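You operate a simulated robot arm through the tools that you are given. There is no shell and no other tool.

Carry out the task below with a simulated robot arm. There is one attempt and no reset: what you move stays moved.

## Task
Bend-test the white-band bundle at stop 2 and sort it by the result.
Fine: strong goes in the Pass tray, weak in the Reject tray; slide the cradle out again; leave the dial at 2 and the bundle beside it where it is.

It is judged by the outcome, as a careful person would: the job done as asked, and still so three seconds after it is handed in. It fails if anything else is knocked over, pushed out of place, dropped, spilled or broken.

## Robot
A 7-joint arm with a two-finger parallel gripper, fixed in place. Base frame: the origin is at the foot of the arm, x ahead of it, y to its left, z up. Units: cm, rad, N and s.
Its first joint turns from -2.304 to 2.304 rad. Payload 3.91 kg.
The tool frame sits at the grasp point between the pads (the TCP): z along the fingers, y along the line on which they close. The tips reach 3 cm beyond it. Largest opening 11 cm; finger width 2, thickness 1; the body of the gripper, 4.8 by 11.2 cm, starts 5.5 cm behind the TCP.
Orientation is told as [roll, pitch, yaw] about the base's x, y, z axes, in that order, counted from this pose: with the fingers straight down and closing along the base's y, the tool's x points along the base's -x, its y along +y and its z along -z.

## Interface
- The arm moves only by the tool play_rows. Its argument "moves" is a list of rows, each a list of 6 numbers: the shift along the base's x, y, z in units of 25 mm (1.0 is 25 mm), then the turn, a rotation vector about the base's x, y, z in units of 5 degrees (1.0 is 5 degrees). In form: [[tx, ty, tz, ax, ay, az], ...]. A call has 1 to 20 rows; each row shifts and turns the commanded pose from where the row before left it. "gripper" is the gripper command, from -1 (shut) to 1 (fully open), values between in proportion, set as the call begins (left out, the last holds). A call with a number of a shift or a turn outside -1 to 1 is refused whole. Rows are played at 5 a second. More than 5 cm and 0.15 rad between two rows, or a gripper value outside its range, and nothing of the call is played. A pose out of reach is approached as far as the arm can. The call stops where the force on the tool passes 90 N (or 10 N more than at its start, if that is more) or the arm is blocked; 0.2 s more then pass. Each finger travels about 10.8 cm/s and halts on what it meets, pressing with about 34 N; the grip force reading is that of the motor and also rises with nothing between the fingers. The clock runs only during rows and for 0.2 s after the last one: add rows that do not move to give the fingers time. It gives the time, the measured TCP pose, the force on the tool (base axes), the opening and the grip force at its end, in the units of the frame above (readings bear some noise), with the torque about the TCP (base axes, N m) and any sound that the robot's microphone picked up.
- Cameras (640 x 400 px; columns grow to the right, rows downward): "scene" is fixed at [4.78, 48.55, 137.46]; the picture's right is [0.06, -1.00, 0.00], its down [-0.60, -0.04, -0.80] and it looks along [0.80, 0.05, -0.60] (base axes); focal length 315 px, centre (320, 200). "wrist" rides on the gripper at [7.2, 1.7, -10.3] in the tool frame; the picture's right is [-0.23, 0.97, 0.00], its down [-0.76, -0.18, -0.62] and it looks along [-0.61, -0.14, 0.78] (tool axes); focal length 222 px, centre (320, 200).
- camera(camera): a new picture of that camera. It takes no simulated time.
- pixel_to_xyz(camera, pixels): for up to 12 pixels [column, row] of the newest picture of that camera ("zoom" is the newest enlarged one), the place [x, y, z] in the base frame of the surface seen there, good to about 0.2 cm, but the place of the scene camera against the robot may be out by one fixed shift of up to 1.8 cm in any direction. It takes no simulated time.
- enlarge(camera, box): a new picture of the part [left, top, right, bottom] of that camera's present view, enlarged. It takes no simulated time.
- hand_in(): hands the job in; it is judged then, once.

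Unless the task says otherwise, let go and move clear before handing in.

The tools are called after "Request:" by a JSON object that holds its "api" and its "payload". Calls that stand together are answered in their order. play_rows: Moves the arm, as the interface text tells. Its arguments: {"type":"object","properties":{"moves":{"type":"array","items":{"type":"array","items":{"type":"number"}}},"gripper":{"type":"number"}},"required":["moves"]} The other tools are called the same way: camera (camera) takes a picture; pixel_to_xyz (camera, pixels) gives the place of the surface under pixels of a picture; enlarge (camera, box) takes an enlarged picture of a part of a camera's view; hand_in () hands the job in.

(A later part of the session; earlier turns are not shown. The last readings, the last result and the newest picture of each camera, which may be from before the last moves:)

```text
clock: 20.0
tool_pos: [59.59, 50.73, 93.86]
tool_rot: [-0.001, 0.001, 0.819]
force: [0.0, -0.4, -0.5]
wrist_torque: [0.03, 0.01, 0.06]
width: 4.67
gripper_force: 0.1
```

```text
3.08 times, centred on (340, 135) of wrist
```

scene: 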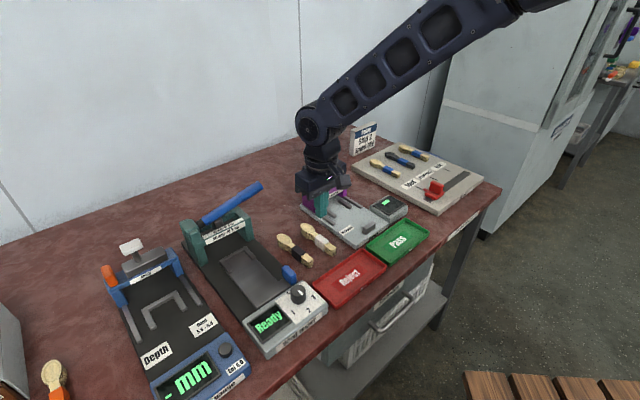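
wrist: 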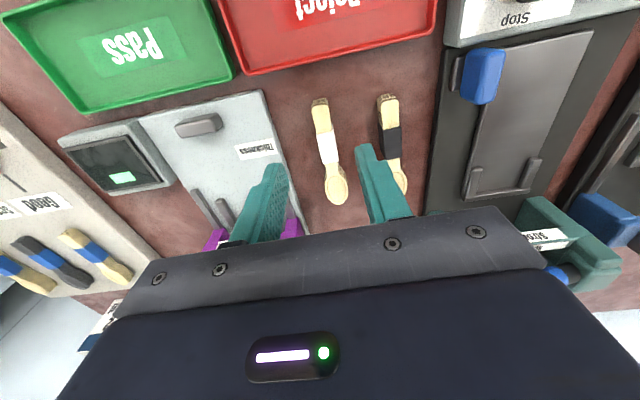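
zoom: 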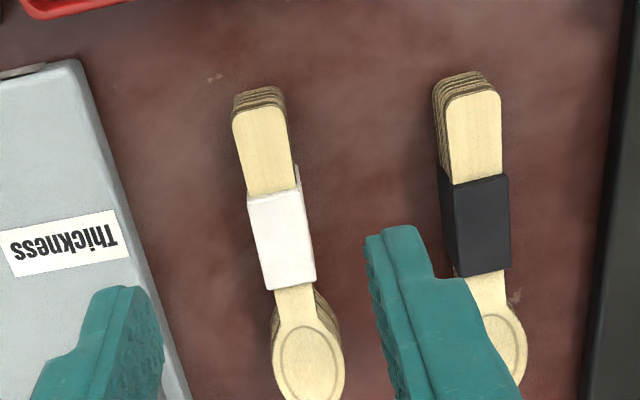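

Request:
{"api": "pixel_to_xyz", "payload": {"camera": "zoom", "pixels": [[250, 200], [295, 190], [268, 285], [312, 277], [281, 238], [258, 112], [237, 115], [282, 108], [308, 360], [278, 355], [340, 350], [296, 300]]}}

Request:
{"api": "pixel_to_xyz", "payload": {"camera": "zoom", "pixels": [[315, 397], [256, 150], [240, 180], [288, 170], [270, 260], [300, 220], [474, 100], [475, 225], [455, 250], [507, 240], [446, 190], [500, 340]]}}

```text
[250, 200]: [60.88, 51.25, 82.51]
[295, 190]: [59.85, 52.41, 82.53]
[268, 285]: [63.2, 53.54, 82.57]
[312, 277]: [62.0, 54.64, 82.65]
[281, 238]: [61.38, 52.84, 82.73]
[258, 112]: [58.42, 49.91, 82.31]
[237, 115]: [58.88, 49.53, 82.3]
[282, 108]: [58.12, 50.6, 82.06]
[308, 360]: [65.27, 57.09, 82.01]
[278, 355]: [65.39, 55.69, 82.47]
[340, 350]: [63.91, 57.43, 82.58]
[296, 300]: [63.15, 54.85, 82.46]
```

```text
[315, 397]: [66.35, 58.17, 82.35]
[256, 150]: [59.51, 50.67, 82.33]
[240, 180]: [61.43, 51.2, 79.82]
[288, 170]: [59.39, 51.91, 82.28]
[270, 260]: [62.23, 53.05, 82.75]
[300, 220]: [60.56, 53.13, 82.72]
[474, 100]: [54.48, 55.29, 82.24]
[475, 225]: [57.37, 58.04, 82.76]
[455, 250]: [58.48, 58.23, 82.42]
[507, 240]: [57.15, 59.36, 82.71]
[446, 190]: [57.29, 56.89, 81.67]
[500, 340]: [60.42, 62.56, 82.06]
```

The band centre is now at (61.48,52.96), at about 46°, roughly 1.6 cm wide. I'll grip slightly nearer the balance point and lower, with the tips just off the table, and then lift very slowly.

Request:
{"api": "play_rows", "payload": {"moves": [[0.434, 0.518, -0.4, 0, 0, -0.09], [0.434, 0.518, -0.5, 0, 0, -0.09], [0, 0, -0.7, 0, 0, 0], [0, 0, -0.7, 0, 0, 0], [0, 0, -0.7, 0, 0, 0], [0, 0, -0.6, 0, 0, 0], [0, 0, -0.4, 0, 0, 0], [0, 0, -0.2, 0, 0, 0], [0, 0, -0.07, 0, 0, 0], [0, 0, 0, 0, 0, 0]], "gripper": -0.25}}

Request:
{"api": "camera", "payload": {"camera": "wrist"}}

```text
clock: 22.2
tool_pos: [61.67, 53.32, 83.14]
tool_rot: [0.0, 0.0, 0.803]
force: [0.7, -0.1, 0.0]
wrist_torque: [0.02, 0.0, 0.02]
width: 4.14
gripper_force: 0.1
```

```text
taken
```

wrist: 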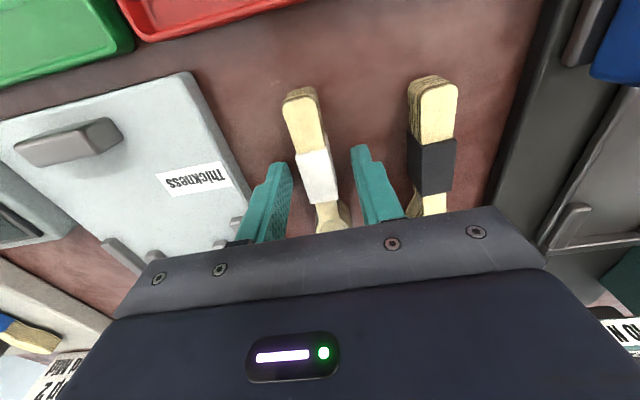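

Request:
{"api": "play_rows", "payload": {"moves": [[0, 0, 0, 0, 0, 0], [0, 0, 0, 0, 0, 0], [0, 0, 0, 0, 0, 0], [0, 0, 0, 0, 0, 0]], "gripper": -1}}

Request:
{"api": "enlarge", "payload": {"camera": "wrist", "box": [240, 80, 400, 230]}}

Request:
{"api": "enlarge", "payload": {"camera": "scene", "box": [275, 190, 365, 275]}}

```text
clock: 23.2
tool_pos: [61.74, 53.27, 83.05]
tool_rot: [0.0, 0.0, 0.804]
force: [0.1, 0.3, 0.0]
wrist_torque: [-0.03, -0.01, -0.01]
width: 1.46
gripper_force: 34.1
```

```text
2.67 times, centred on (320, 155) of wrist
```

zoom: 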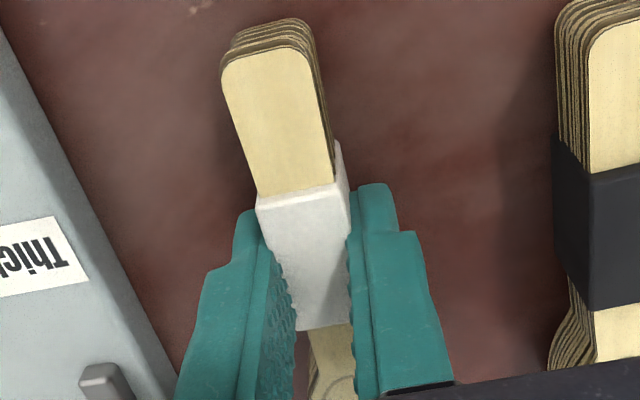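

```text
4.71 times, centred on (320, 232) of scene
```

zoom: 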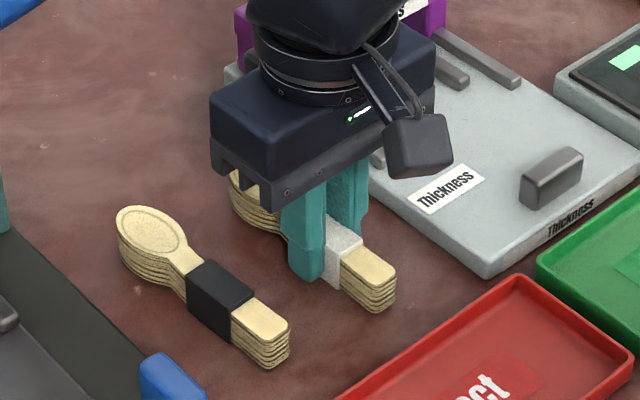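

The pads press on both sides of the white band (zoom 300,260). I'll lift 1 cm very slowly and check that the opening holds.

Request:
{"api": "play_rows", "payload": {"moves": [[0, 0, 0.05, 0, 0, 0], [0, 0, 0.1, 0, 0, 0], [0, 0, 0.1, 0, 0, 0], [0, 0, 0.15, 0, 0, 0], [0, 0, 0, 0, 0, 0]]}}

Request:
{"api": "enlarge", "payload": {"camera": "wrist", "box": [240, 80, 400, 230]}}

Request:
{"api": "enlarge", "payload": {"camera": "scene", "box": [275, 190, 365, 275]}}

```text
clock: 24.4
tool_pos: [61.76, 53.32, 84.26]
tool_rot: [-0.001, 0.0, 0.803]
force: [-0.2, -0.5, -0.4]
wrist_torque: [0.04, 0.02, -0.01]
width: 1.45
gripper_force: 34.1
```

```text
2.67 times, centred on (320, 155) of wrist
```

zoom: 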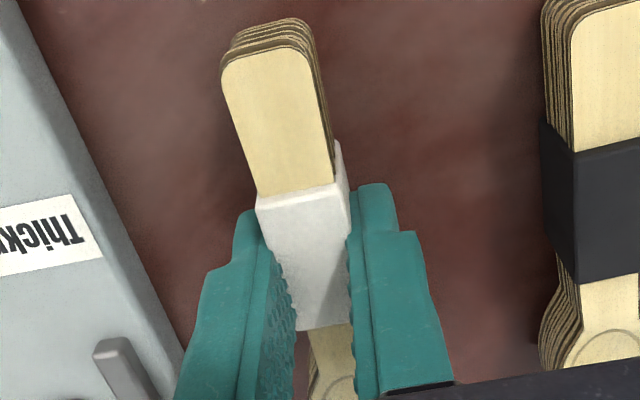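

```text
4.71 times, centred on (320, 232) of scene
```

zoom: 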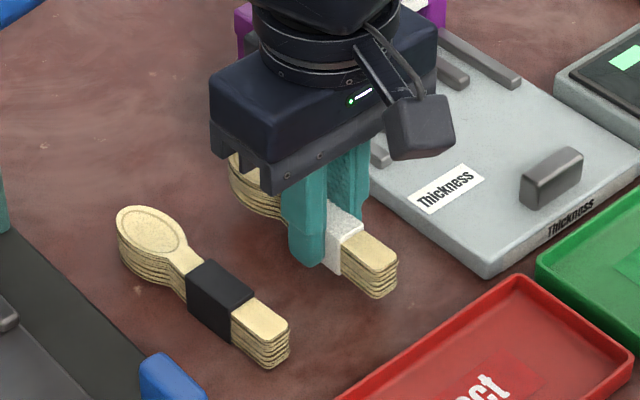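

The bundle is held (opening steady at 1.45 cm) and lifted level. I'll keep raising it slowly to clear the black bundle and the cradle handle.

Request:
{"api": "play_rows", "payload": {"moves": [[0, 0, 0.15, 0, 0, 0], [0, 0, 0.2, 0, 0, 0], [0, 0, 0.25, 0, 0, 0], [0, 0, 0.3, 0, 0, 0], [0, 0, 0.3, 0, 0, 0], [0, 0, 0.3, 0, 0, 0], [0, 0, 0.3, 0, 0, 0], [0, 0, 0.3, 0, 0, 0], [0, 0, 0.3, 0, 0, 0], [0, 0, 0.3, 0, 0, 0], [0, 0, 0.2, 0, 0, 0], [0, 0, 0.1, 0, 0, 0]]}}

Request:
{"api": "camera", "payload": {"camera": "wrist"}}

```text
clock: 27.0
tool_pos: [61.77, 53.46, 91.68]
tool_rot: [-0.002, -0.001, 0.803]
force: [0.1, -0.1, -0.4]
wrist_torque: [0.0, 0.01, 0.01]
width: 1.45
gripper_force: 33.7
```

```text
taken
```

wrist: 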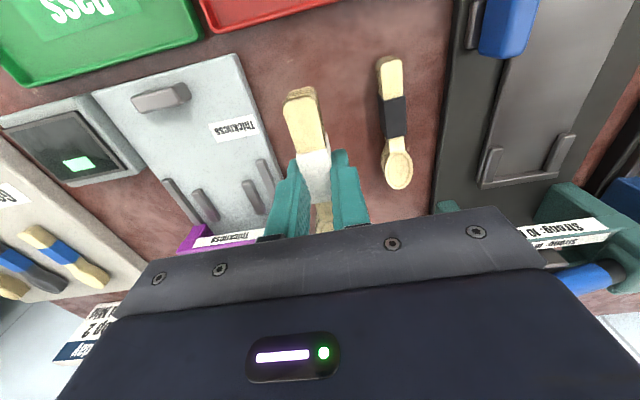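

The bundle is firmly held (310,150), and the cradle fence (515,183) and arch label (570,230) are visible. I'll measure them from here.

Request:
{"api": "enlarge", "payload": {"camera": "wrist", "box": [430, 60, 640, 300]}}

Request:
{"api": "pixel_to_xyz", "payload": {"camera": "wrist", "pixels": [[482, 187], [546, 181], [497, 180], [542, 175], [494, 150], [565, 137], [520, 178], [520, 170], [515, 182], [515, 186], [550, 190], [600, 190]]}}

Request:
{"api": "enlarge", "payload": {"camera": "wrist", "box": [460, 120, 590, 200]}}

```text
1.67 times, centred on (535, 180) of wrist
```

zoom: 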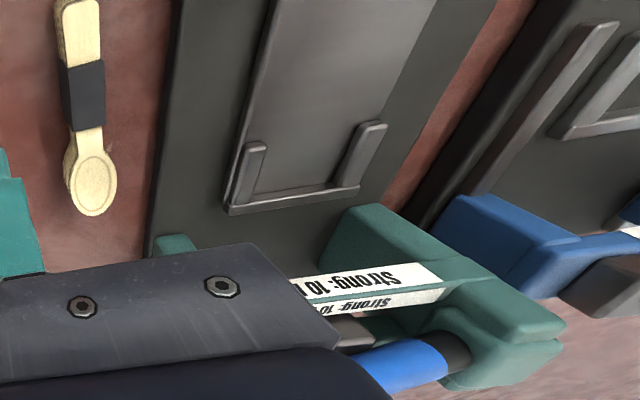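

```text
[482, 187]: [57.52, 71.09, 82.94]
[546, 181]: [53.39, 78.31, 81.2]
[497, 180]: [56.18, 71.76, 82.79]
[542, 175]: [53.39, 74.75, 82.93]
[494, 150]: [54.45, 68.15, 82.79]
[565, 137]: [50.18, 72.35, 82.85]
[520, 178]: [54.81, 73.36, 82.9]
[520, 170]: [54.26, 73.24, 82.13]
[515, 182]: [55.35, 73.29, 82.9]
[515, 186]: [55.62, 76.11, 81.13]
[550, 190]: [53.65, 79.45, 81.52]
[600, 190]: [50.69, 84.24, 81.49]
```

```text
4.92 times, centred on (525, 160) of wrist
```

zoom: 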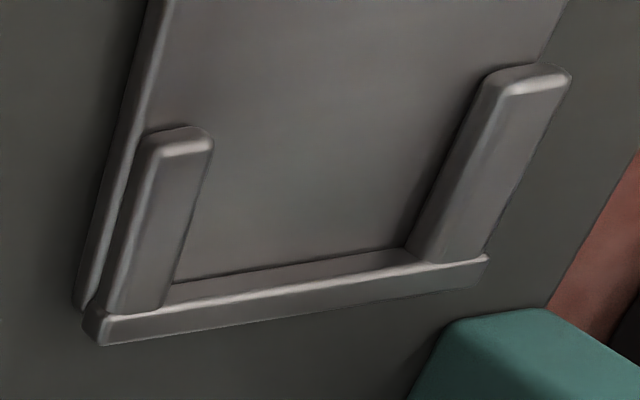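

Request:
{"api": "pixel_to_xyz", "payload": {"camera": "zoom", "pixels": [[100, 320], [485, 260], [172, 290], [405, 250], [290, 265], [290, 275], [290, 290], [205, 145], [175, 140], [490, 90], [545, 75], [440, 240]]}}

Request:
{"api": "pixel_to_xyz", "payload": {"camera": "zoom", "pixels": [[180, 200], [165, 300], [150, 50], [100, 240], [200, 170], [470, 110], [430, 230], [300, 100], [200, 60], [480, 40], [548, 20], [290, 250]]}}

```text
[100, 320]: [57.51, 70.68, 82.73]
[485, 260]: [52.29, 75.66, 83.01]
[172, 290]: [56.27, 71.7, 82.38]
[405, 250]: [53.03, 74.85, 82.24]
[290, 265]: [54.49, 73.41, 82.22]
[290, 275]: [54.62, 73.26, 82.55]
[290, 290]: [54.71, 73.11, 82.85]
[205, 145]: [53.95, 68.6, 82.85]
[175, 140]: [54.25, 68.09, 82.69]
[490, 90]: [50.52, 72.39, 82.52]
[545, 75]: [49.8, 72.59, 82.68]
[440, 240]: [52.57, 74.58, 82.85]
```

```text
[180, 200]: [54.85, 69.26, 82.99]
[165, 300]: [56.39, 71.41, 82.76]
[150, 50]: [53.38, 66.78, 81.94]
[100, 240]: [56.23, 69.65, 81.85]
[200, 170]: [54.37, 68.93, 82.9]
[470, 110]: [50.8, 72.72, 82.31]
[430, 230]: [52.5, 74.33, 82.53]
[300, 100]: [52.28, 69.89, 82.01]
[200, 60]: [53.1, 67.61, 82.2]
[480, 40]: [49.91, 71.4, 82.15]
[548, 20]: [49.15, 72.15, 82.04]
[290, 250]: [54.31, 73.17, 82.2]
```

The fence's inner face is at u≈90.4 along the 45° axis, and the cradle's centreline is at v≈-13.05. The bowl tip leads the TCP by about 7.1 cm. I'll carry the bundle over to a point above (49.46, 67.92), staying about 3 cm above the handle and knob.

Request:
{"api": "play_rows", "payload": {"moves": [[-0.2, 0.23, 0.1, 0, 0, -0.01], [-0.35, 0.41, 0.1, 0, 0, -0.01], [-0.35, 0.41, 0, 0, 0, -0.01], [-0.35, 0.41, 0, 0, 0, -0.01], [-0.35, 0.41, 0, 0, 0, -0.01], [-0.35, 0.41, 0, 0, 0, -0.01], [-0.35, 0.41, 0, 0, 0, -0.01], [-0.35, 0.41, 0, 0, 0, -0.01], [-0.35, 0.41, 0, 0, 0, -0.01], [-0.35, 0.41, 0, 0, 0, -0.01], [-0.35, 0.41, 0, 0, 0, -0.01], [-0.35, 0.41, 0, 0, 0, -0.01], [-0.35, 0.41, 0, 0, 0, -0.01], [-0.35, 0.41, 0, 0, 0, -0.01], [-0.17, 0.21, 0, 0, 0, 0], [0, 0, 0, 0, 0, 0]]}}

Request:
{"api": "camera", "payload": {"camera": "wrist"}}

Request:
{"api": "camera", "payload": {"camera": "scene"}}

```text
clock: 30.4
tool_pos: [49.49, 67.75, 92.3]
tool_rot: [0.001, -0.001, 0.791]
force: [-0.6, 0.5, -0.2]
wrist_torque: [0.01, -0.03, 0.01]
width: 1.47
gripper_force: 34.4
```

```text
taken
```

wrist: 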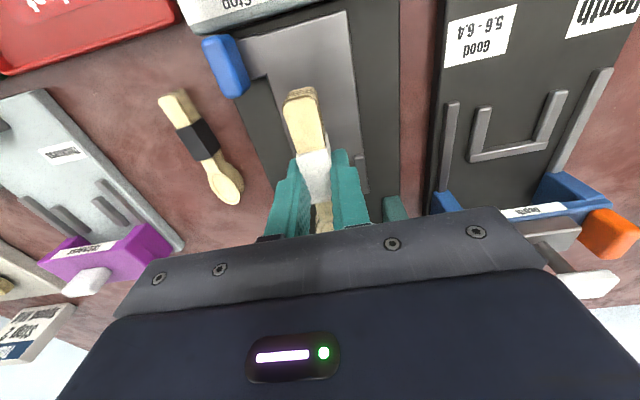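

```text
taken
```

scene: 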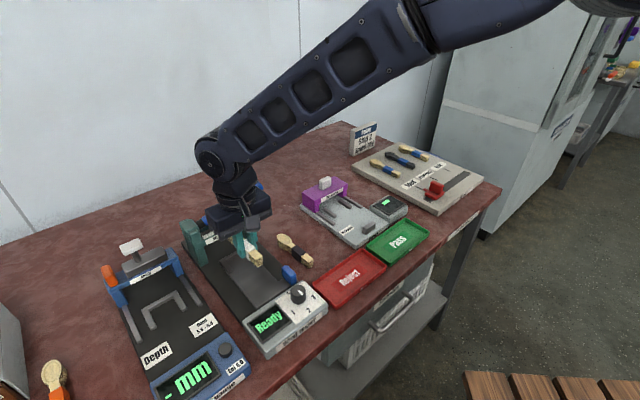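

The bundle is now above the cradle plate, with the arm close to the arch in the scene view (235,205). I'll zoom to check the clearance to the lever and arch before lowering.

Request:
{"api": "enlarge", "payload": {"camera": "scene", "box": [180, 120, 330, 310]}}

Request:
{"api": "enlarge", "payload": {"camera": "wrist", "box": [230, 60, 430, 240]}}

```text
2.11 times, centred on (255, 215) of scene
```

zoom: 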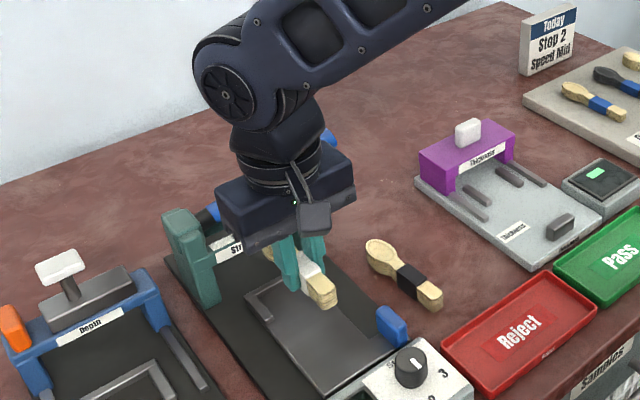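

```text
2.22 times, centred on (330, 150) of wrist
```

zoom: 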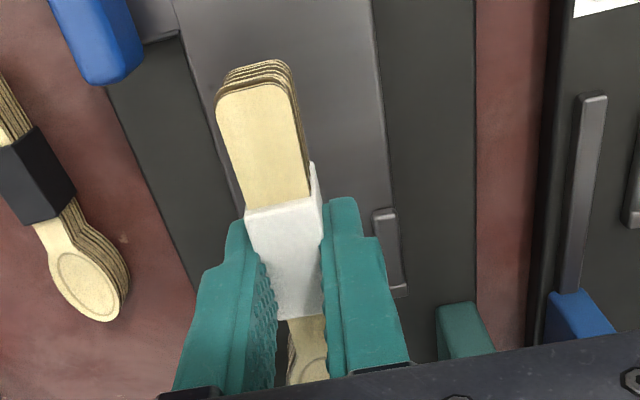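

Clearance to the arch and lever looks fine, with the gripper staying in front of the crossbar. I'll lower the bundle onto the plate, slowing near TCP z ≈ 85.3.

Request:
{"api": "play_rows", "payload": {"moves": [[-0.01, 0.06, -0.3, 0, 0, 0], [0, 0, -0.4, 0, 0, 0], [0, 0, -0.4, 0, 0, 0], [0, 0, -0.4, 0, 0, 0], [0, 0, -0.4, 0, 0, 0], [0, 0, -0.3, 0, 0, 0], [0, 0, -0.2, 0, 0, 0], [0, 0, -0.15, 0, 0, 0], [0, 0, 0, 0, 0, 0]]}}

Request:
{"api": "camera", "payload": {"camera": "wrist"}}

Request:
{"api": "enlarge", "payload": {"camera": "scene", "box": [200, 180, 310, 290]}}

```text
clock: 32.4
tool_pos: [49.31, 67.78, 85.78]
tool_rot: [0.0, 0.0, 0.79]
force: [0.2, -0.4, -0.4]
wrist_torque: [-0.01, -0.01, -0.01]
width: 1.41
gripper_force: 33.7
```

```text
taken
```

wrist: 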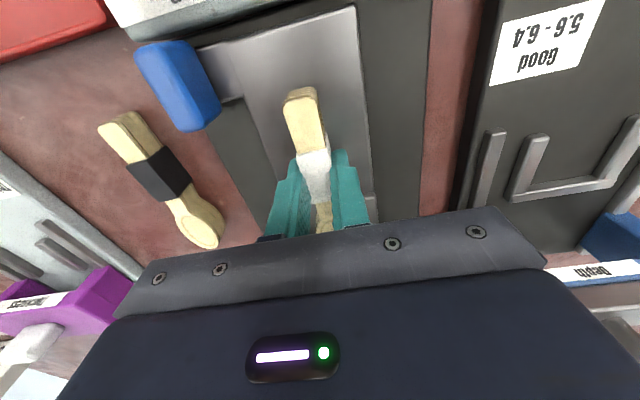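

```text
3.64 times, centred on (255, 235) of scene
```

zoom: 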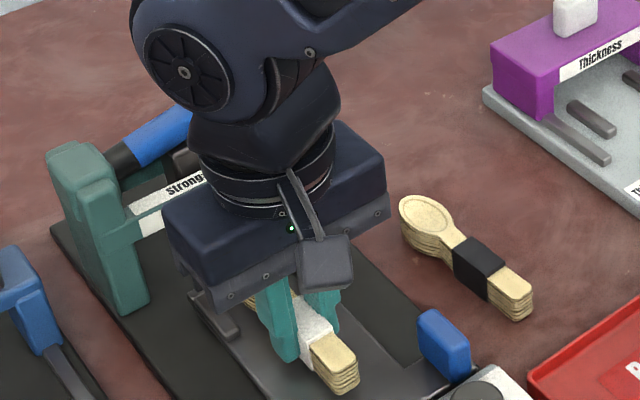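

The TCP is at u≈82.8, v≈-13.06 and z 85.78, about 0.5 cm above resting. I'll ease down to contact.

Request:
{"api": "play_rows", "payload": {"moves": [[0, 0, -0.06, 0, 0, 0], [0, 0, -0.06, 0, 0, 0], [0, 0, -0.04, 0, 0, 0], [0, 0, -0.04, 0, 0, 0], [0, 0, 0, 0, 0, 0]]}}

```text
clock: 33.6
tool_pos: [49.46, 67.81, 85.3]
tool_rot: [0.001, -0.001, 0.79]
force: [-0.5, -0.7, -0.7]
wrist_torque: [0.03, -0.03, 0.0]
width: 1.38
gripper_force: 34.0
```

There is no contact yet (force z -0.7). I'll continue in sub-millimetre steps.

Request:
{"api": "play_rows", "payload": {"moves": [[0, 0, -0.03, 0, 0, 0], [0, 0, -0.03, 0, 0, 0], [0, 0, 0, 0, 0, 0]]}}

```text
clock: 34.4
tool_pos: [49.38, 67.87, 85.23]
tool_rot: [0.0, 0.0, 0.791]
force: [-0.2, 0.3, 13.6]
wrist_torque: [0.0, -0.01, 0.01]
width: 1.43
gripper_force: 34.0
```

The bundle is down on the plate (13.6 N upward). I'll ease off the load and slide it about 3 mm forward to seat it by the fence, watching the force.

Request:
{"api": "play_rows", "payload": {"moves": [[0, 0, 0.03, 0, 0, 0], [0.03, 0.03, 0, 0, 0, 0], [0.03, 0.03, 0, 0, 0, 0], [0.03, 0.03, 0, 0, 0, 0], [0, 0, 0, 0, 0, 0]]}}

Request:
{"api": "enlarge", "payload": {"camera": "wrist", "box": [230, 60, 430, 240]}}

```text
clock: 35.6
tool_pos: [49.64, 68.03, 85.27]
tool_rot: [-0.001, 0.0, 0.791]
force: [-1.8, -0.7, 13.8]
wrist_torque: [0.09, -0.04, 0.01]
width: 1.41
gripper_force: 33.9
```

```text
2.22 times, centred on (330, 150) of wrist
```

zoom: 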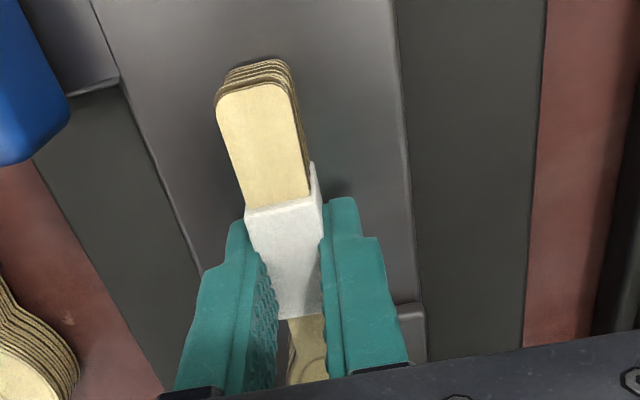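

The bundle rests flat on the plate along its axis. I'll release with a modest opening and rise straight up.

Request:
{"api": "play_rows", "payload": {"moves": [[0, 0, 0, 0, 0, 0], [0, 0, 0, 0, 0, 0], [0, 0, 0, 0, 0, 0]], "gripper": -0.4}}

Request:
{"api": "play_rows", "payload": {"moves": [[0, 0, 0.15, 0, 0, 0], [0, 0, 0.3, 0, 0, 0], [0, 0, 0.5, 0, 0, 0], [0, 0, 0.8, 0, 0, 0], [0, 0, 0.9, 0, 0, 0], [-0.4, -0.4, 0.9, 0, 0, 0], [-0.5, -0.5, 0.9, 0, 0, 0], [-0.5, -0.5, 0.5, 0, 0, 0], [-0.4, -0.4, 0, 0, 0, 0]]}}

Request:
{"api": "camera", "payload": {"camera": "wrist"}}

Request:
{"api": "camera", "payload": {"camera": "scene"}}

```text
clock: 36.4
tool_pos: [49.65, 68.13, 85.29]
tool_rot: [-0.001, -0.001, 0.79]
force: [0.8, 0.0, 0.1]
wrist_torque: [0.02, 0.03, 0.02]
width: 3.29
gripper_force: 0.0
```

```text
clock: 38.4
tool_pos: [45.17, 63.54, 97.75]
tool_rot: [0.0, 0.0, 0.789]
force: [-0.2, -0.5, -0.8]
wrist_torque: [0.0, -0.01, 0.0]
width: 3.29
gripper_force: 0.0
```

```text
taken
```

wrist: 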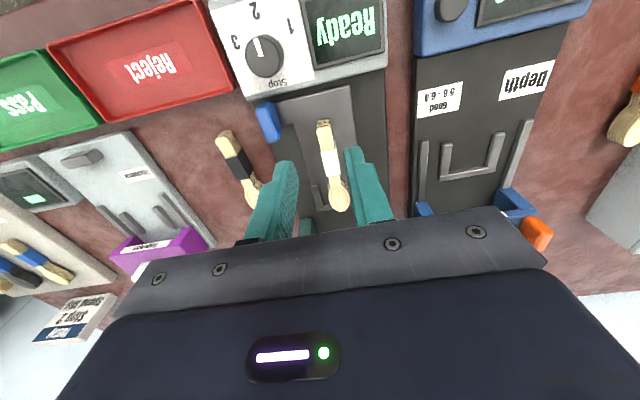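

```text
taken
```

scene: 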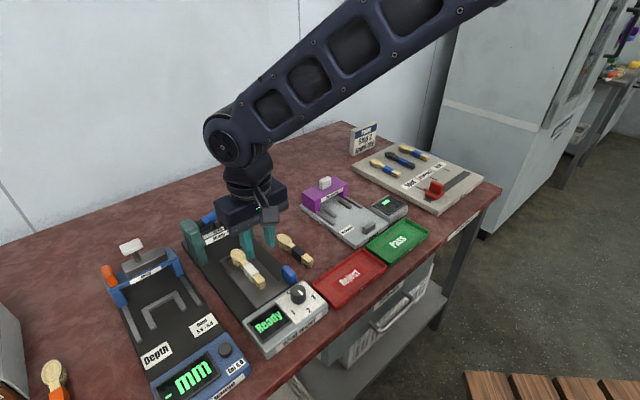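

The bundle lies in the cradle in both views (wrist 330,165; scene 248,268). I'll zoom in to verify its seat against the fence and arms.

Request:
{"api": "enlarge", "payload": {"camera": "wrist", "box": [260, 90, 400, 230]}}

Request:
{"api": "enlarge", "payload": {"camera": "scene", "box": [200, 220, 320, 310]}}

```text
2.86 times, centred on (330, 160) of wrist
```

zoom: 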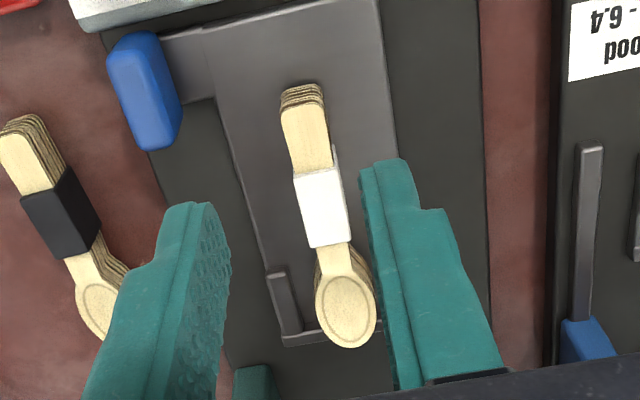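

```text
4.44 times, centred on (260, 265) of scene
```

zoom: 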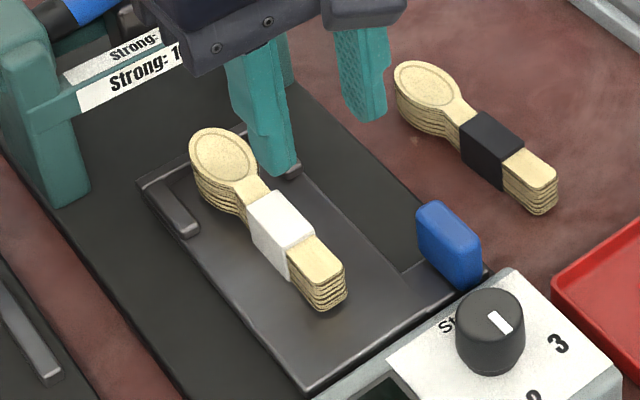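

The bowl end is inside the U and the dial mark still points to 2. I'll check that the bundle is level and measure its tip, plus the handle.

Request:
{"api": "pixel_to_xyz", "payload": {"camera": "wrist", "pixels": [[323, 133], [326, 160], [330, 165], [340, 196], [344, 209], [333, 180], [326, 208], [318, 207], [313, 190]]}}

Request:
{"api": "enlarge", "payload": {"camera": "wrist", "box": [240, 80, 310, 150]}}

Request:
{"api": "pixel_to_xyz", "payload": {"camera": "zoom", "pixels": [[130, 210], [200, 230], [170, 320], [230, 310], [160, 260], [210, 270], [190, 340], [240, 330], [140, 200], [200, 210]]}}

```text
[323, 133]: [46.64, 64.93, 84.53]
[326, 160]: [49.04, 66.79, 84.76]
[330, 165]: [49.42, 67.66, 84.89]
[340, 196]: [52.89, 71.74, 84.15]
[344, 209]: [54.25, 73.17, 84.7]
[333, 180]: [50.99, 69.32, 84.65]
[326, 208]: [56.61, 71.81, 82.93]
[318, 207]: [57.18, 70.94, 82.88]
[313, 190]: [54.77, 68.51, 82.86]
```

```text
5.71 times, centred on (275, 115) of wrist
```

zoom: 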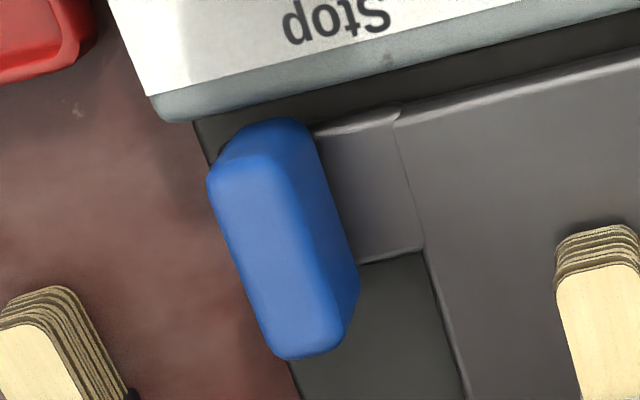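

```text
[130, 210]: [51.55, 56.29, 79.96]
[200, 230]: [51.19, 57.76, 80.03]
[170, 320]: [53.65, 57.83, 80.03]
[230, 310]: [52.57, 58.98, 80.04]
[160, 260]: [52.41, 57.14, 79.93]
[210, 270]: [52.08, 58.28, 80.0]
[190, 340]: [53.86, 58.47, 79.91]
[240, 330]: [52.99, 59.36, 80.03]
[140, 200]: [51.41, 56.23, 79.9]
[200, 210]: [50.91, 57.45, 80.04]
```

The bundle is level (tops 84.5–84.8), with its tip at u≈90.1, right by the fence. Now I'll measure the blue cradle handle.

Request:
{"api": "pixel_to_xyz", "payload": {"camera": "zoom", "pixels": [[240, 180], [290, 140], [250, 250], [280, 300], [320, 250], [300, 200], [285, 345], [350, 290], [215, 170], [335, 340], [330, 170], [270, 200]]}}

Request:
{"api": "enlarge", "payload": {"camera": "scene", "box": [255, 240, 345, 310]}}

```text
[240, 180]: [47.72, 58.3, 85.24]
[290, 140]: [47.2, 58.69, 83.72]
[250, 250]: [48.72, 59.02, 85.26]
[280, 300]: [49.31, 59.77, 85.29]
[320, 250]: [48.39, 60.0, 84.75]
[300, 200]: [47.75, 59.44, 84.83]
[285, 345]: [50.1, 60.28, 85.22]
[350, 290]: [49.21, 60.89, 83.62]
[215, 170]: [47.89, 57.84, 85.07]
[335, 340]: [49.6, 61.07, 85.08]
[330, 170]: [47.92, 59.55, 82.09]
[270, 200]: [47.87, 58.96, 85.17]
```

```text
5.71 times, centred on (300, 275) of scene
```

zoom: 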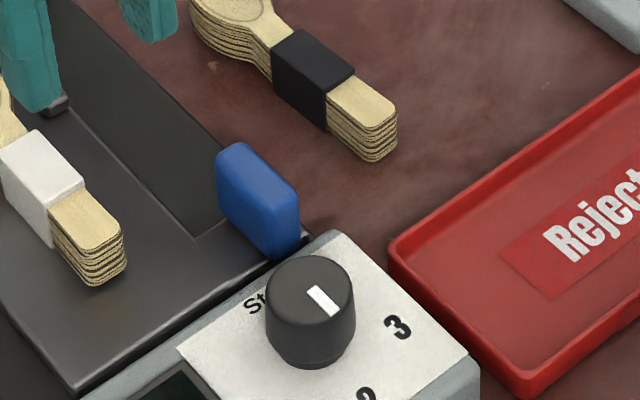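

The handle spans u 74.8–78.2 and v -8.3 to -7.0, up to z 85.3, so it can be gripped across at yaw 45°. I'll check where the wrist housing sits relative to the arch and lever before pushing inward.

Request:
{"api": "pixel_to_xyz", "payload": {"camera": "scene", "pixels": [[222, 150], [210, 135], [205, 150], [225, 175], [235, 195], [265, 215], [245, 120], [208, 217], [240, 225], [195, 240], [192, 225], [225, 232]]}}

Request:
{"api": "enlarge", "payload": {"camera": "scene", "box": [170, 100, 310, 260]}}

```text
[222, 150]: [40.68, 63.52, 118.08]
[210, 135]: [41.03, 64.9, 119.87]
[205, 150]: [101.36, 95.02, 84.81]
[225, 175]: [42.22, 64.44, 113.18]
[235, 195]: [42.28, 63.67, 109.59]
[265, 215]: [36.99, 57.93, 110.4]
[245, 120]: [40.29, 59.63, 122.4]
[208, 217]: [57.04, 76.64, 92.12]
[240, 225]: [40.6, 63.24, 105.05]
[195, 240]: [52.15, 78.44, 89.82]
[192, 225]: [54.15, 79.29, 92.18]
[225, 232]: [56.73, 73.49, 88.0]
```

```text
2.50 times, centred on (240, 180) of scene
```

zoom: 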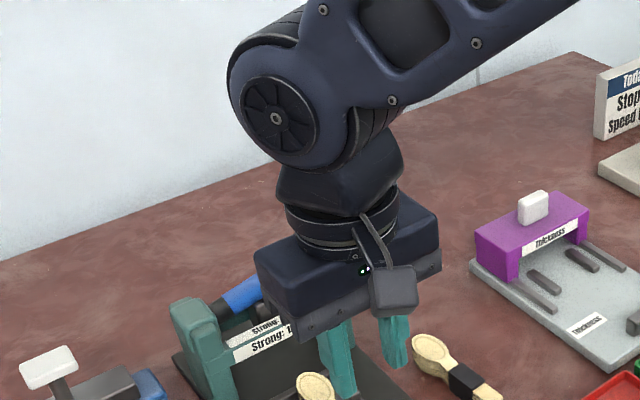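

The wrist housing rides about 22 cm above the TCP, well above the lever. I'll move over the blue handle at (48.68,59.5).

Request:
{"api": "play_rows", "payload": {"moves": [[0.35, -0.4, -0.2, 0, 0, -0.04], [0.35, -0.4, -0.5, 0, 0, 0], [0.35, -0.4, -0.5, 0, 0, 0], [0.35, -0.42, -0.6, 0, 0, 0], [0, 0, -0.8, 0, 0, 0]], "gripper": -0.4}}

Request:
{"api": "camera", "payload": {"camera": "wrist"}}

Request:
{"api": "enlarge", "payload": {"camera": "wrist", "box": [260, 90, 400, 200]}}

```text
clock: 39.6
tool_pos: [48.55, 59.48, 91.13]
tool_rot: [-0.001, 0.0, 0.786]
force: [-0.2, 0.8, 0.2]
wrist_torque: [-0.03, 0.01, 0.0]
width: 3.29
gripper_force: 0.1
```

```text
taken
```

wrist: 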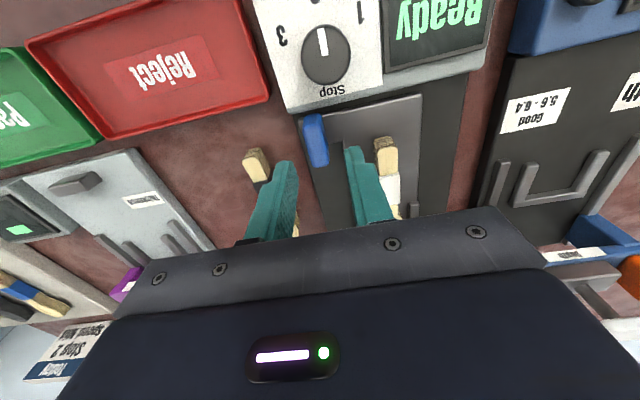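

```text
3.64 times, centred on (330, 145) of wrist
```

zoom: 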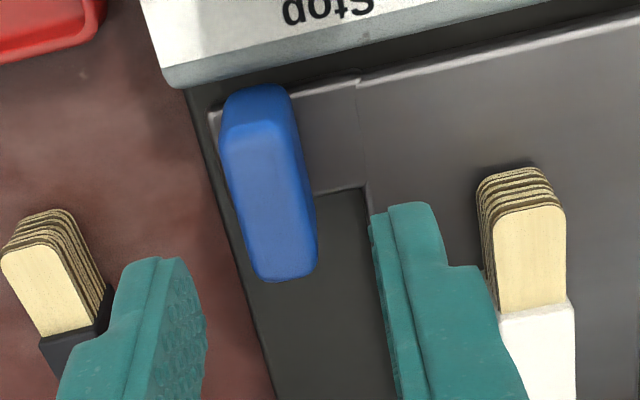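

The TCP line projects to zoom (284,204) and the handle top is centred near (268,195), so I need a shift of a few millimetres. I'll measure it precisely.

Request:
{"api": "pixel_to_xyz", "payload": {"camera": "zoom", "pixels": [[268, 195], [284, 204], [232, 180], [300, 175], [250, 140], [280, 265], [225, 135], [310, 230]]}}

```text
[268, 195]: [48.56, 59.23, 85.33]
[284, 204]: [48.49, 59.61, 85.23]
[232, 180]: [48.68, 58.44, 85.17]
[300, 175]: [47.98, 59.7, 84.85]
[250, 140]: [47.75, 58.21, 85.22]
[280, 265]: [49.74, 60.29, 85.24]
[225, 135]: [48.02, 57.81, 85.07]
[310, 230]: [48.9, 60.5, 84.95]
```

The handle's centre is at u≈76.5, v≈-7.55. I'll shift slightly, descend to TCP z ≈ 86.2, and close on it.

Request:
{"api": "play_rows", "payload": {"moves": [[0.08, -0.03, -0.4, 0, 0, 0], [0, 0, -0.6, 0, 0, 0], [0, 0, -0.6, 0, 0, 0], [0, 0, -0.35, 0, 0, 0], [0, 0, 0, 0, 0, 0]]}}

Request:
{"api": "play_rows", "payload": {"moves": [[0, 0, 0, 0, 0, 0], [0, 0, 0, 0, 0, 0], [0, 0, 0, 0, 0, 0], [0, 0, 0, 0, 0, 0]], "gripper": -1}}

Request:
{"api": "camera", "payload": {"camera": "wrist"}}

```text
clock: 40.8
tool_pos: [48.86, 59.37, 86.16]
tool_rot: [0.002, 0.0, 0.787]
force: [-0.7, 0.2, 0.8]
wrist_torque: [0.0, -0.02, 0.0]
width: 3.3
gripper_force: 0.0
```

```text
clock: 41.8
tool_pos: [48.85, 59.29, 86.22]
tool_rot: [0.0, 0.0, 0.786]
force: [4.8, -5.5, -3.2]
wrist_torque: [0.2, -0.35, -0.13]
width: 1.6
gripper_force: 45.2
```

```text
taken
```

wrist: 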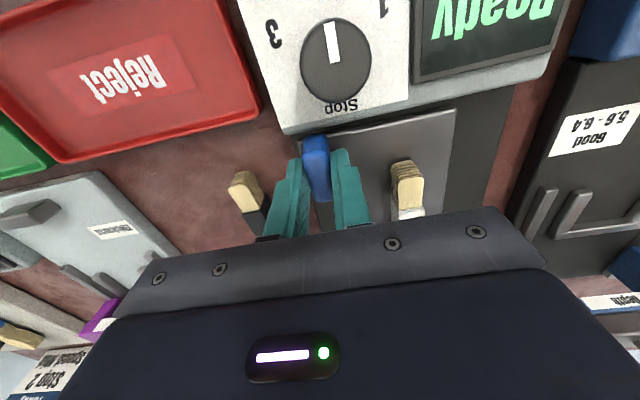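

The handle is gripped at 1.6 cm. I'll slide the cradle inward along 45°, ramping up gently so the bundle stays seated.

Request:
{"api": "play_rows", "payload": {"moves": [[0.04, 0.04, 0, 0, 0, 0], [0.08, 0.08, 0, 0, 0, 0], [0.12, 0.12, 0, 0, 0, 0], [0.15, 0.15, 0, 0, 0, 0], [0.15, 0.15, 0, 0, 0, 0], [0.15, 0.15, 0, 0, 0, 0], [0.15, 0.15, 0, 0, 0, 0], [0.15, 0.15, 0, 0, 0, 0], [0.15, 0.15, 0, 0, 0, 0], [0.12, 0.12, 0, 0, 0, 0], [0.06, 0.06, 0, 0, 0, 0], [0, 0, 0, 0, 0, 0]]}}

Request:
{"api": "camera", "payload": {"camera": "wrist"}}

Request:
{"api": "camera", "payload": {"camera": "scene"}}

```text
clock: 44.4
tool_pos: [52.22, 62.79, 86.19]
tool_rot: [0.001, 0.001, 0.788]
force: [9.2, -8.7, -14.7]
wrist_torque: [0.76, -0.99, -0.12]
width: 1.59
gripper_force: 44.7
```

```text
taken
```

wrist: 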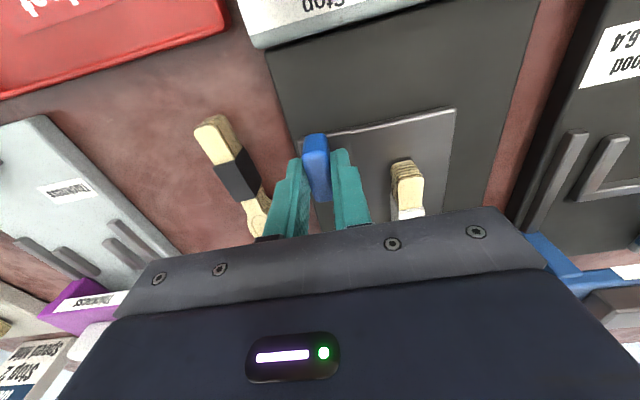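

```text
taken
```

scene: 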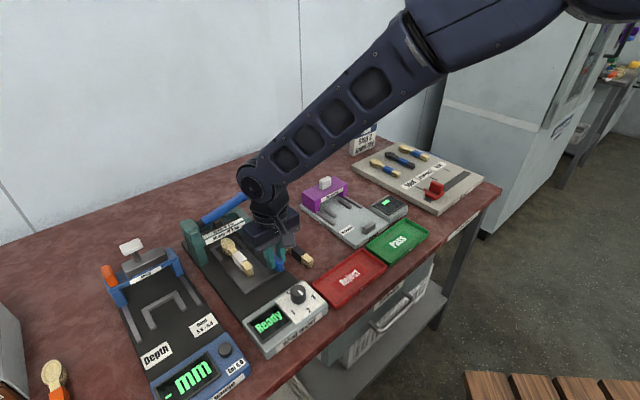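

The cradle has moved in about 4.8 cm and the bundle has stayed put (scene 237,255). The modest side load is towards +v, so I'll bias slightly that way and continue.

Request:
{"api": "play_rows", "payload": {"moves": [[0.06, 0.04, 0.01, 0, 0, 0], [0.1, 0.08, 0.01, 0, 0, 0], [0.15, 0.14, 0, 0, 0, 0], [0.15, 0.145, 0, 0, 0, 0], [0.15, 0.145, 0, 0, 0, 0], [0.15, 0.145, 0, 0, 0, 0], [0.15, 0.145, 0, 0, 0, 0], [0.1, 0.1, 0, 0, 0, 0], [0.05, 0.05, 0, 0, 0, 0], [0, 0, 0, 0, 0, 0]]}}

Request:
{"api": "camera", "payload": {"camera": "wrist"}}

Request:
{"api": "enlarge", "payload": {"camera": "scene", "box": [170, 150, 340, 310]}}

```text
clock: 46.6
tool_pos: [54.86, 65.26, 86.18]
tool_rot: [0.0, -0.003, 0.787]
force: [-6.2, 7.1, -8.6]
wrist_torque: [-0.57, 0.77, -0.2]
width: 1.6
gripper_force: 45.1
```

```text
taken
```

wrist: 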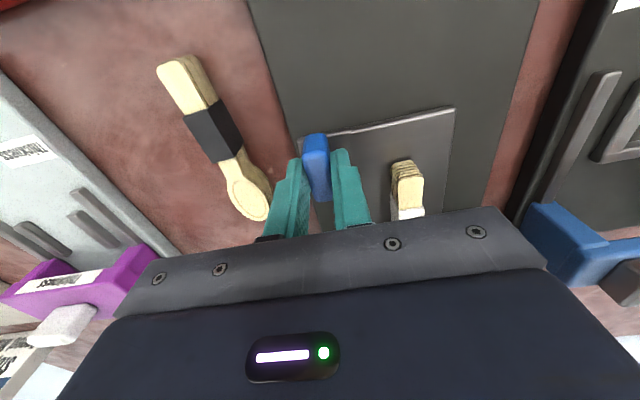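

```text
2.50 times, centred on (255, 230) of scene
```

zoom: 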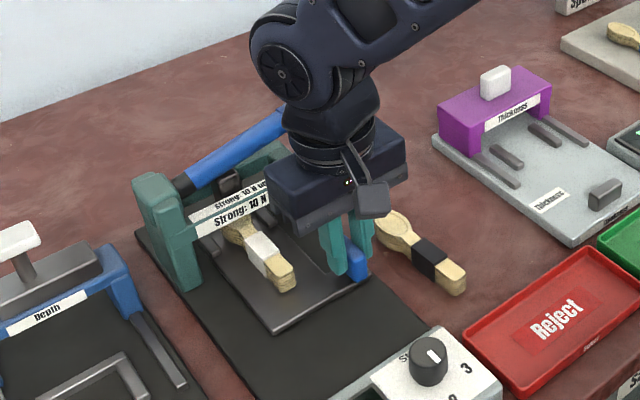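

The travel is 8.5 cm so far and the bowl has gone under the arch (zoom 240,230) with no end-stop force. I'll continue in small steps to find the stop.

Request:
{"api": "play_rows", "payload": {"moves": [[0.04, 0.045, 0, 0, 0, 0], [0.08, 0.085, 0, 0, 0, 0], [0.1, 0.1, 0, 0, 0, 0], [0.1, 0.1, 0, 0, 0, 0], [0.08, 0.08, 0, 0, 0, 0], [0, 0, 0, 0, 0, 0]]}}

Request:
{"api": "enlarge", "payload": {"camera": "scene", "box": [170, 150, 340, 310]}}

```text
clock: 48.0
tool_pos: [55.83, 66.26, 86.21]
tool_rot: [0.001, 0.002, 0.788]
force: [-7.7, 5.6, -18.3]
wrist_torque: [0.74, -0.47, -0.17]
width: 1.59
gripper_force: 44.7
```

```text
2.50 times, centred on (255, 230) of scene
```

zoom: 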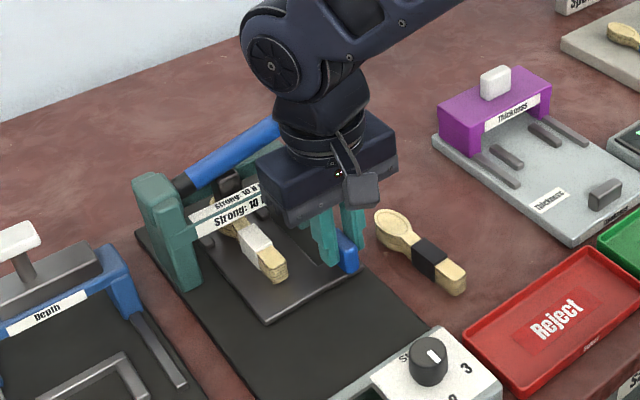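

No stop yet at 9.9 cm of travel, only a slight downward pull on the tool. I'll ease z down a touch and continue carefully.

Request:
{"api": "play_rows", "payload": {"moves": [[0.04, 0.04, -0.03, 0, 0, 0], [0.07, 0.07, 0, 0, 0, 0], [0.07, 0.07, 0, 0, 0, 0], [0.05, 0.05, 0, 0, 0, 0], [0, 0, 0, 0, 0, 0]]}}

Request:
{"api": "enlarge", "payload": {"camera": "scene", "box": [170, 150, 340, 310]}}

Request:
{"api": "camera", "payload": {"camera": "wrist"}}

```text
clock: 49.2
tool_pos: [56.41, 66.86, 86.25]
tool_rot: [0.0, -0.001, 0.788]
force: [-10.7, 10.3, -3.6]
wrist_torque: [0.41, -0.01, -0.16]
width: 1.6
gripper_force: 44.8
```

```text
2.50 times, centred on (255, 230) of scene
```

zoom: 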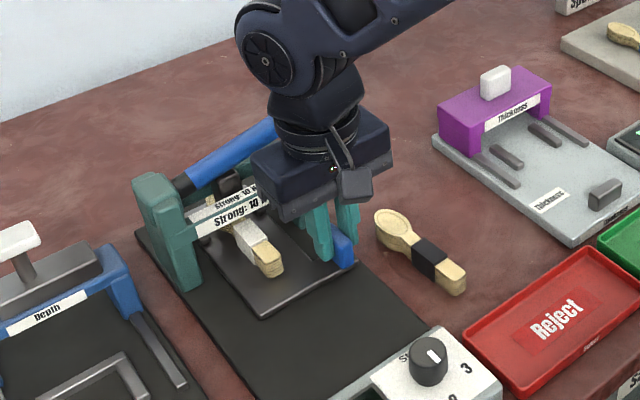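

```text
taken
```

wrist: 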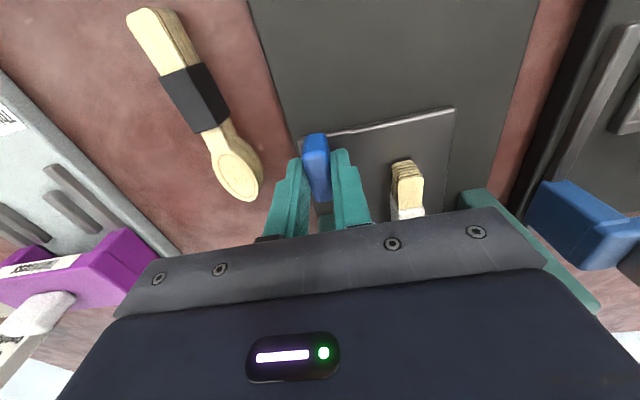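

There's still no end stop at 10.7 cm of travel. I'll continue in small increments, watching the force along the slide.

Request:
{"api": "play_rows", "payload": {"moves": [[0.05, 0.045, 0, 0, 0, 0], [0.06, 0.055, 0, 0, 0, 0], [0.06, 0.055, 0, 0, 0, 0], [0, 0, 0, 0, 0, 0]]}}

Request:
{"api": "enlarge", "payload": {"camera": "scene", "box": [190, 170, 290, 290]}}

```text
clock: 50.2
tool_pos: [56.87, 67.26, 86.23]
tool_rot: [0.0, 0.0, 0.786]
force: [-13.1, 13.9, -2.1]
wrist_torque: [0.47, -0.01, -0.16]
width: 1.59
gripper_force: 45.1
```

```text
3.33 times, centred on (240, 230) of scene
```

zoom: 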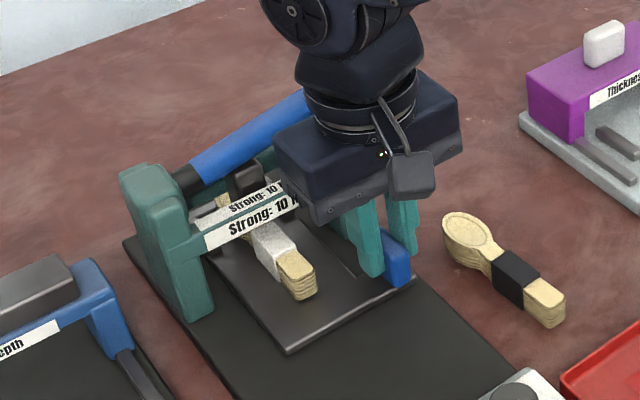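

Travel is 11.3 cm and the side load is now towards -v, so I'll relax it with a small -v correction. The bundle's middle is about under the lever line (u≈95.5). I'll continue a little further to feel for the stop.

Request:
{"api": "play_rows", "payload": {"moves": [[-0.02, 0.03, 0, 0, 0, 0], [0.035, 0.045, 0, 0, 0, 0], [0.05, 0.05, 0, 0, 0, 0], [0, 0, 0, 0, 0, 0]]}}

```text
clock: 51.2
tool_pos: [57.1, 67.58, 86.18]
tool_rot: [0.0, -0.002, 0.787]
force: [-8.1, 7.3, -2.9]
wrist_torque: [0.51, -0.14, -0.15]
width: 1.61
gripper_force: 44.6
```

Still sliding freely at 11.7 cm, so I'll continue by small steps.

Request:
{"api": "play_rows", "payload": {"moves": [[0.035, 0.045, 0, 0, 0, 0], [0.05, 0.05, 0, 0, 0, 0], [0.05, 0.05, 0, 0, 0, 0], [0, 0, 0, 0, 0, 0]]}}

Request:
{"api": "camera", "payload": {"camera": "wrist"}}

Request:
{"api": "enlarge", "payload": {"camera": "scene", "box": [190, 170, 290, 290]}}

```text
clock: 52.2
tool_pos: [57.47, 67.8, 86.15]
tool_rot: [0.0, 0.001, 0.788]
force: [-1.5, -1.6, 0.2]
wrist_torque: [-0.71, 0.74, -0.17]
width: 1.6
gripper_force: 44.1
```

```text
taken
```

wrist: 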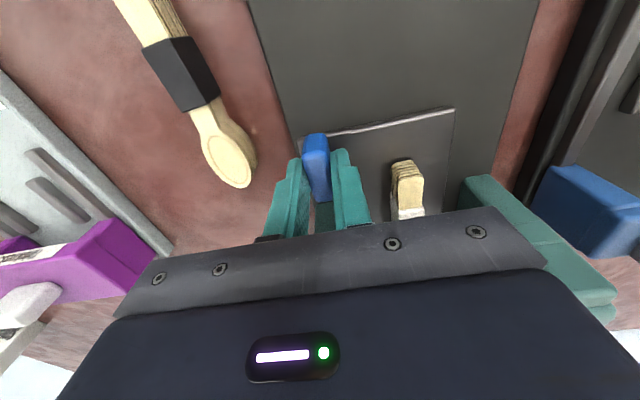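

```text
3.33 times, centred on (240, 230) of scene
```

zoom: 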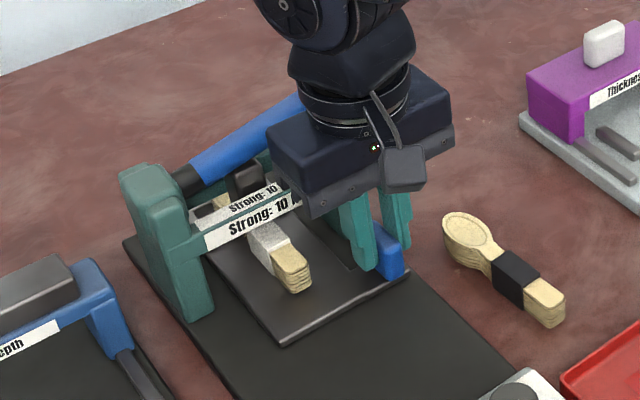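

There's no stop at 12.1 cm and no sound. I'll look closely at the plunger, the bundle and the display before pushing further.

Request:
{"api": "enlarge", "payload": {"camera": "scene", "box": [215, 205, 265, 255]}}

Request:
{"api": "enlarge", "payload": {"camera": "scene", "box": [230, 270, 340, 360]}}

Request:
{"api": "enlarge", "payload": {"camera": "scene", "box": [180, 190, 260, 270]}}

```text
8.00 times, centred on (240, 230) of scene
```

zoom: 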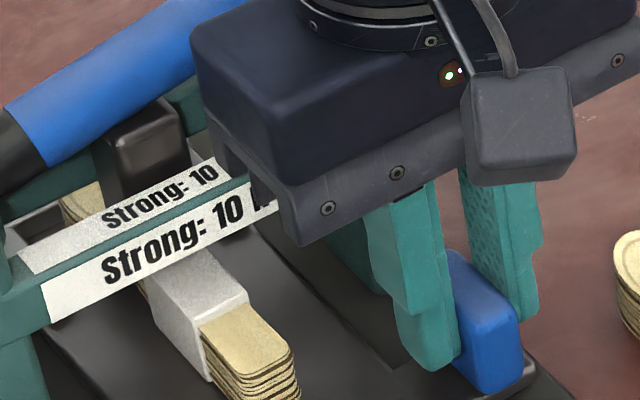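

```text
4.44 times, centred on (285, 315) of scene
```

zoom: 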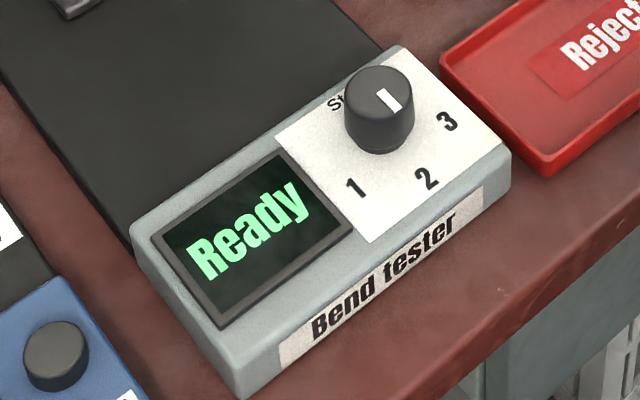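

```text
5.00 times, centred on (220, 230) of scene
```

zoom: 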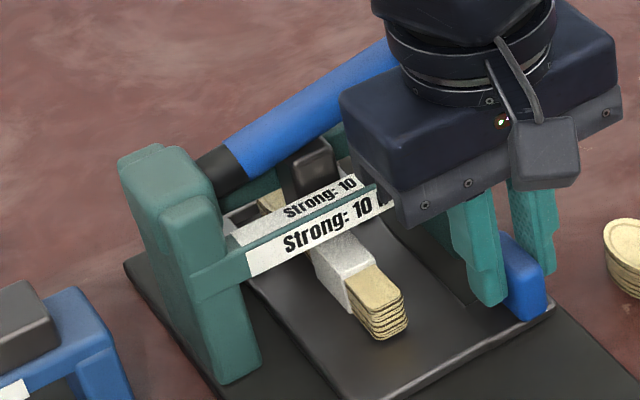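

The display still reads Ready. I'll measure the plunger, arch and bundle with the scene camera, along with reference points I know from the wrist camera, to calibrate the scene shift.

Request:
{"api": "pixel_to_xyz", "payload": {"camera": "zoom", "pixels": [[315, 150], [310, 175], [295, 160], [330, 160], [300, 190], [245, 270], [350, 215], [250, 160], [330, 90], [375, 290], [345, 265], [270, 200]]}}

Request:
{"api": "camera", "payload": {"camera": "scene"}}

Request:
{"api": "pixel_to_xyz", "payload": {"camera": "scene", "pixels": [[298, 293], [283, 240], [309, 257], [295, 251], [316, 242], [289, 300], [310, 303], [160, 355], [208, 325], [310, 310], [304, 310], [273, 253]]}}

```text
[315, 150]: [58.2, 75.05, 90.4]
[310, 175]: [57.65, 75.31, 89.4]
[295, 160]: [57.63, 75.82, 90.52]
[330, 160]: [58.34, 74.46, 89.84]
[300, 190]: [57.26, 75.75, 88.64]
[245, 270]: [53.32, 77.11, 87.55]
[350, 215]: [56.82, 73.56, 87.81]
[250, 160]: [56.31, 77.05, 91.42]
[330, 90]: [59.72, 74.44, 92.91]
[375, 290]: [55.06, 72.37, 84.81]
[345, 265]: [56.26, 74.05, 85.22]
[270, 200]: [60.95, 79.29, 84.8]
```

```text
taken
```

scene: 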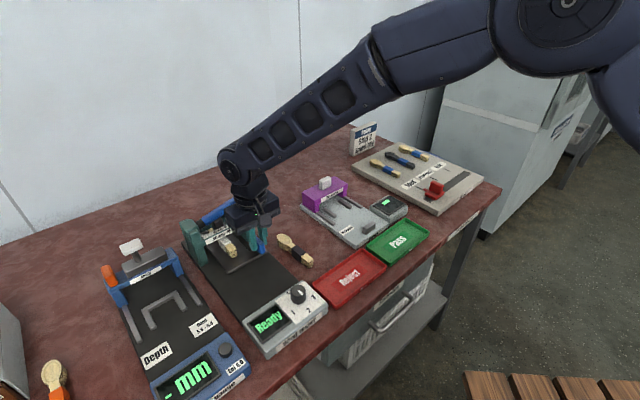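

```text
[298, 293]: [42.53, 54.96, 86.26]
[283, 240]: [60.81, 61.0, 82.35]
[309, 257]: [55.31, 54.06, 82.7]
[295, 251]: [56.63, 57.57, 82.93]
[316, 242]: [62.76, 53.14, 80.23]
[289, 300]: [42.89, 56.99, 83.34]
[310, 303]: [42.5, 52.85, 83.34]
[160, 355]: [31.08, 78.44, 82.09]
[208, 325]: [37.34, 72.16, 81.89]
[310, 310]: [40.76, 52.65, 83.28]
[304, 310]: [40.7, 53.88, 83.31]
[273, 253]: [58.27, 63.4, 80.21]
```

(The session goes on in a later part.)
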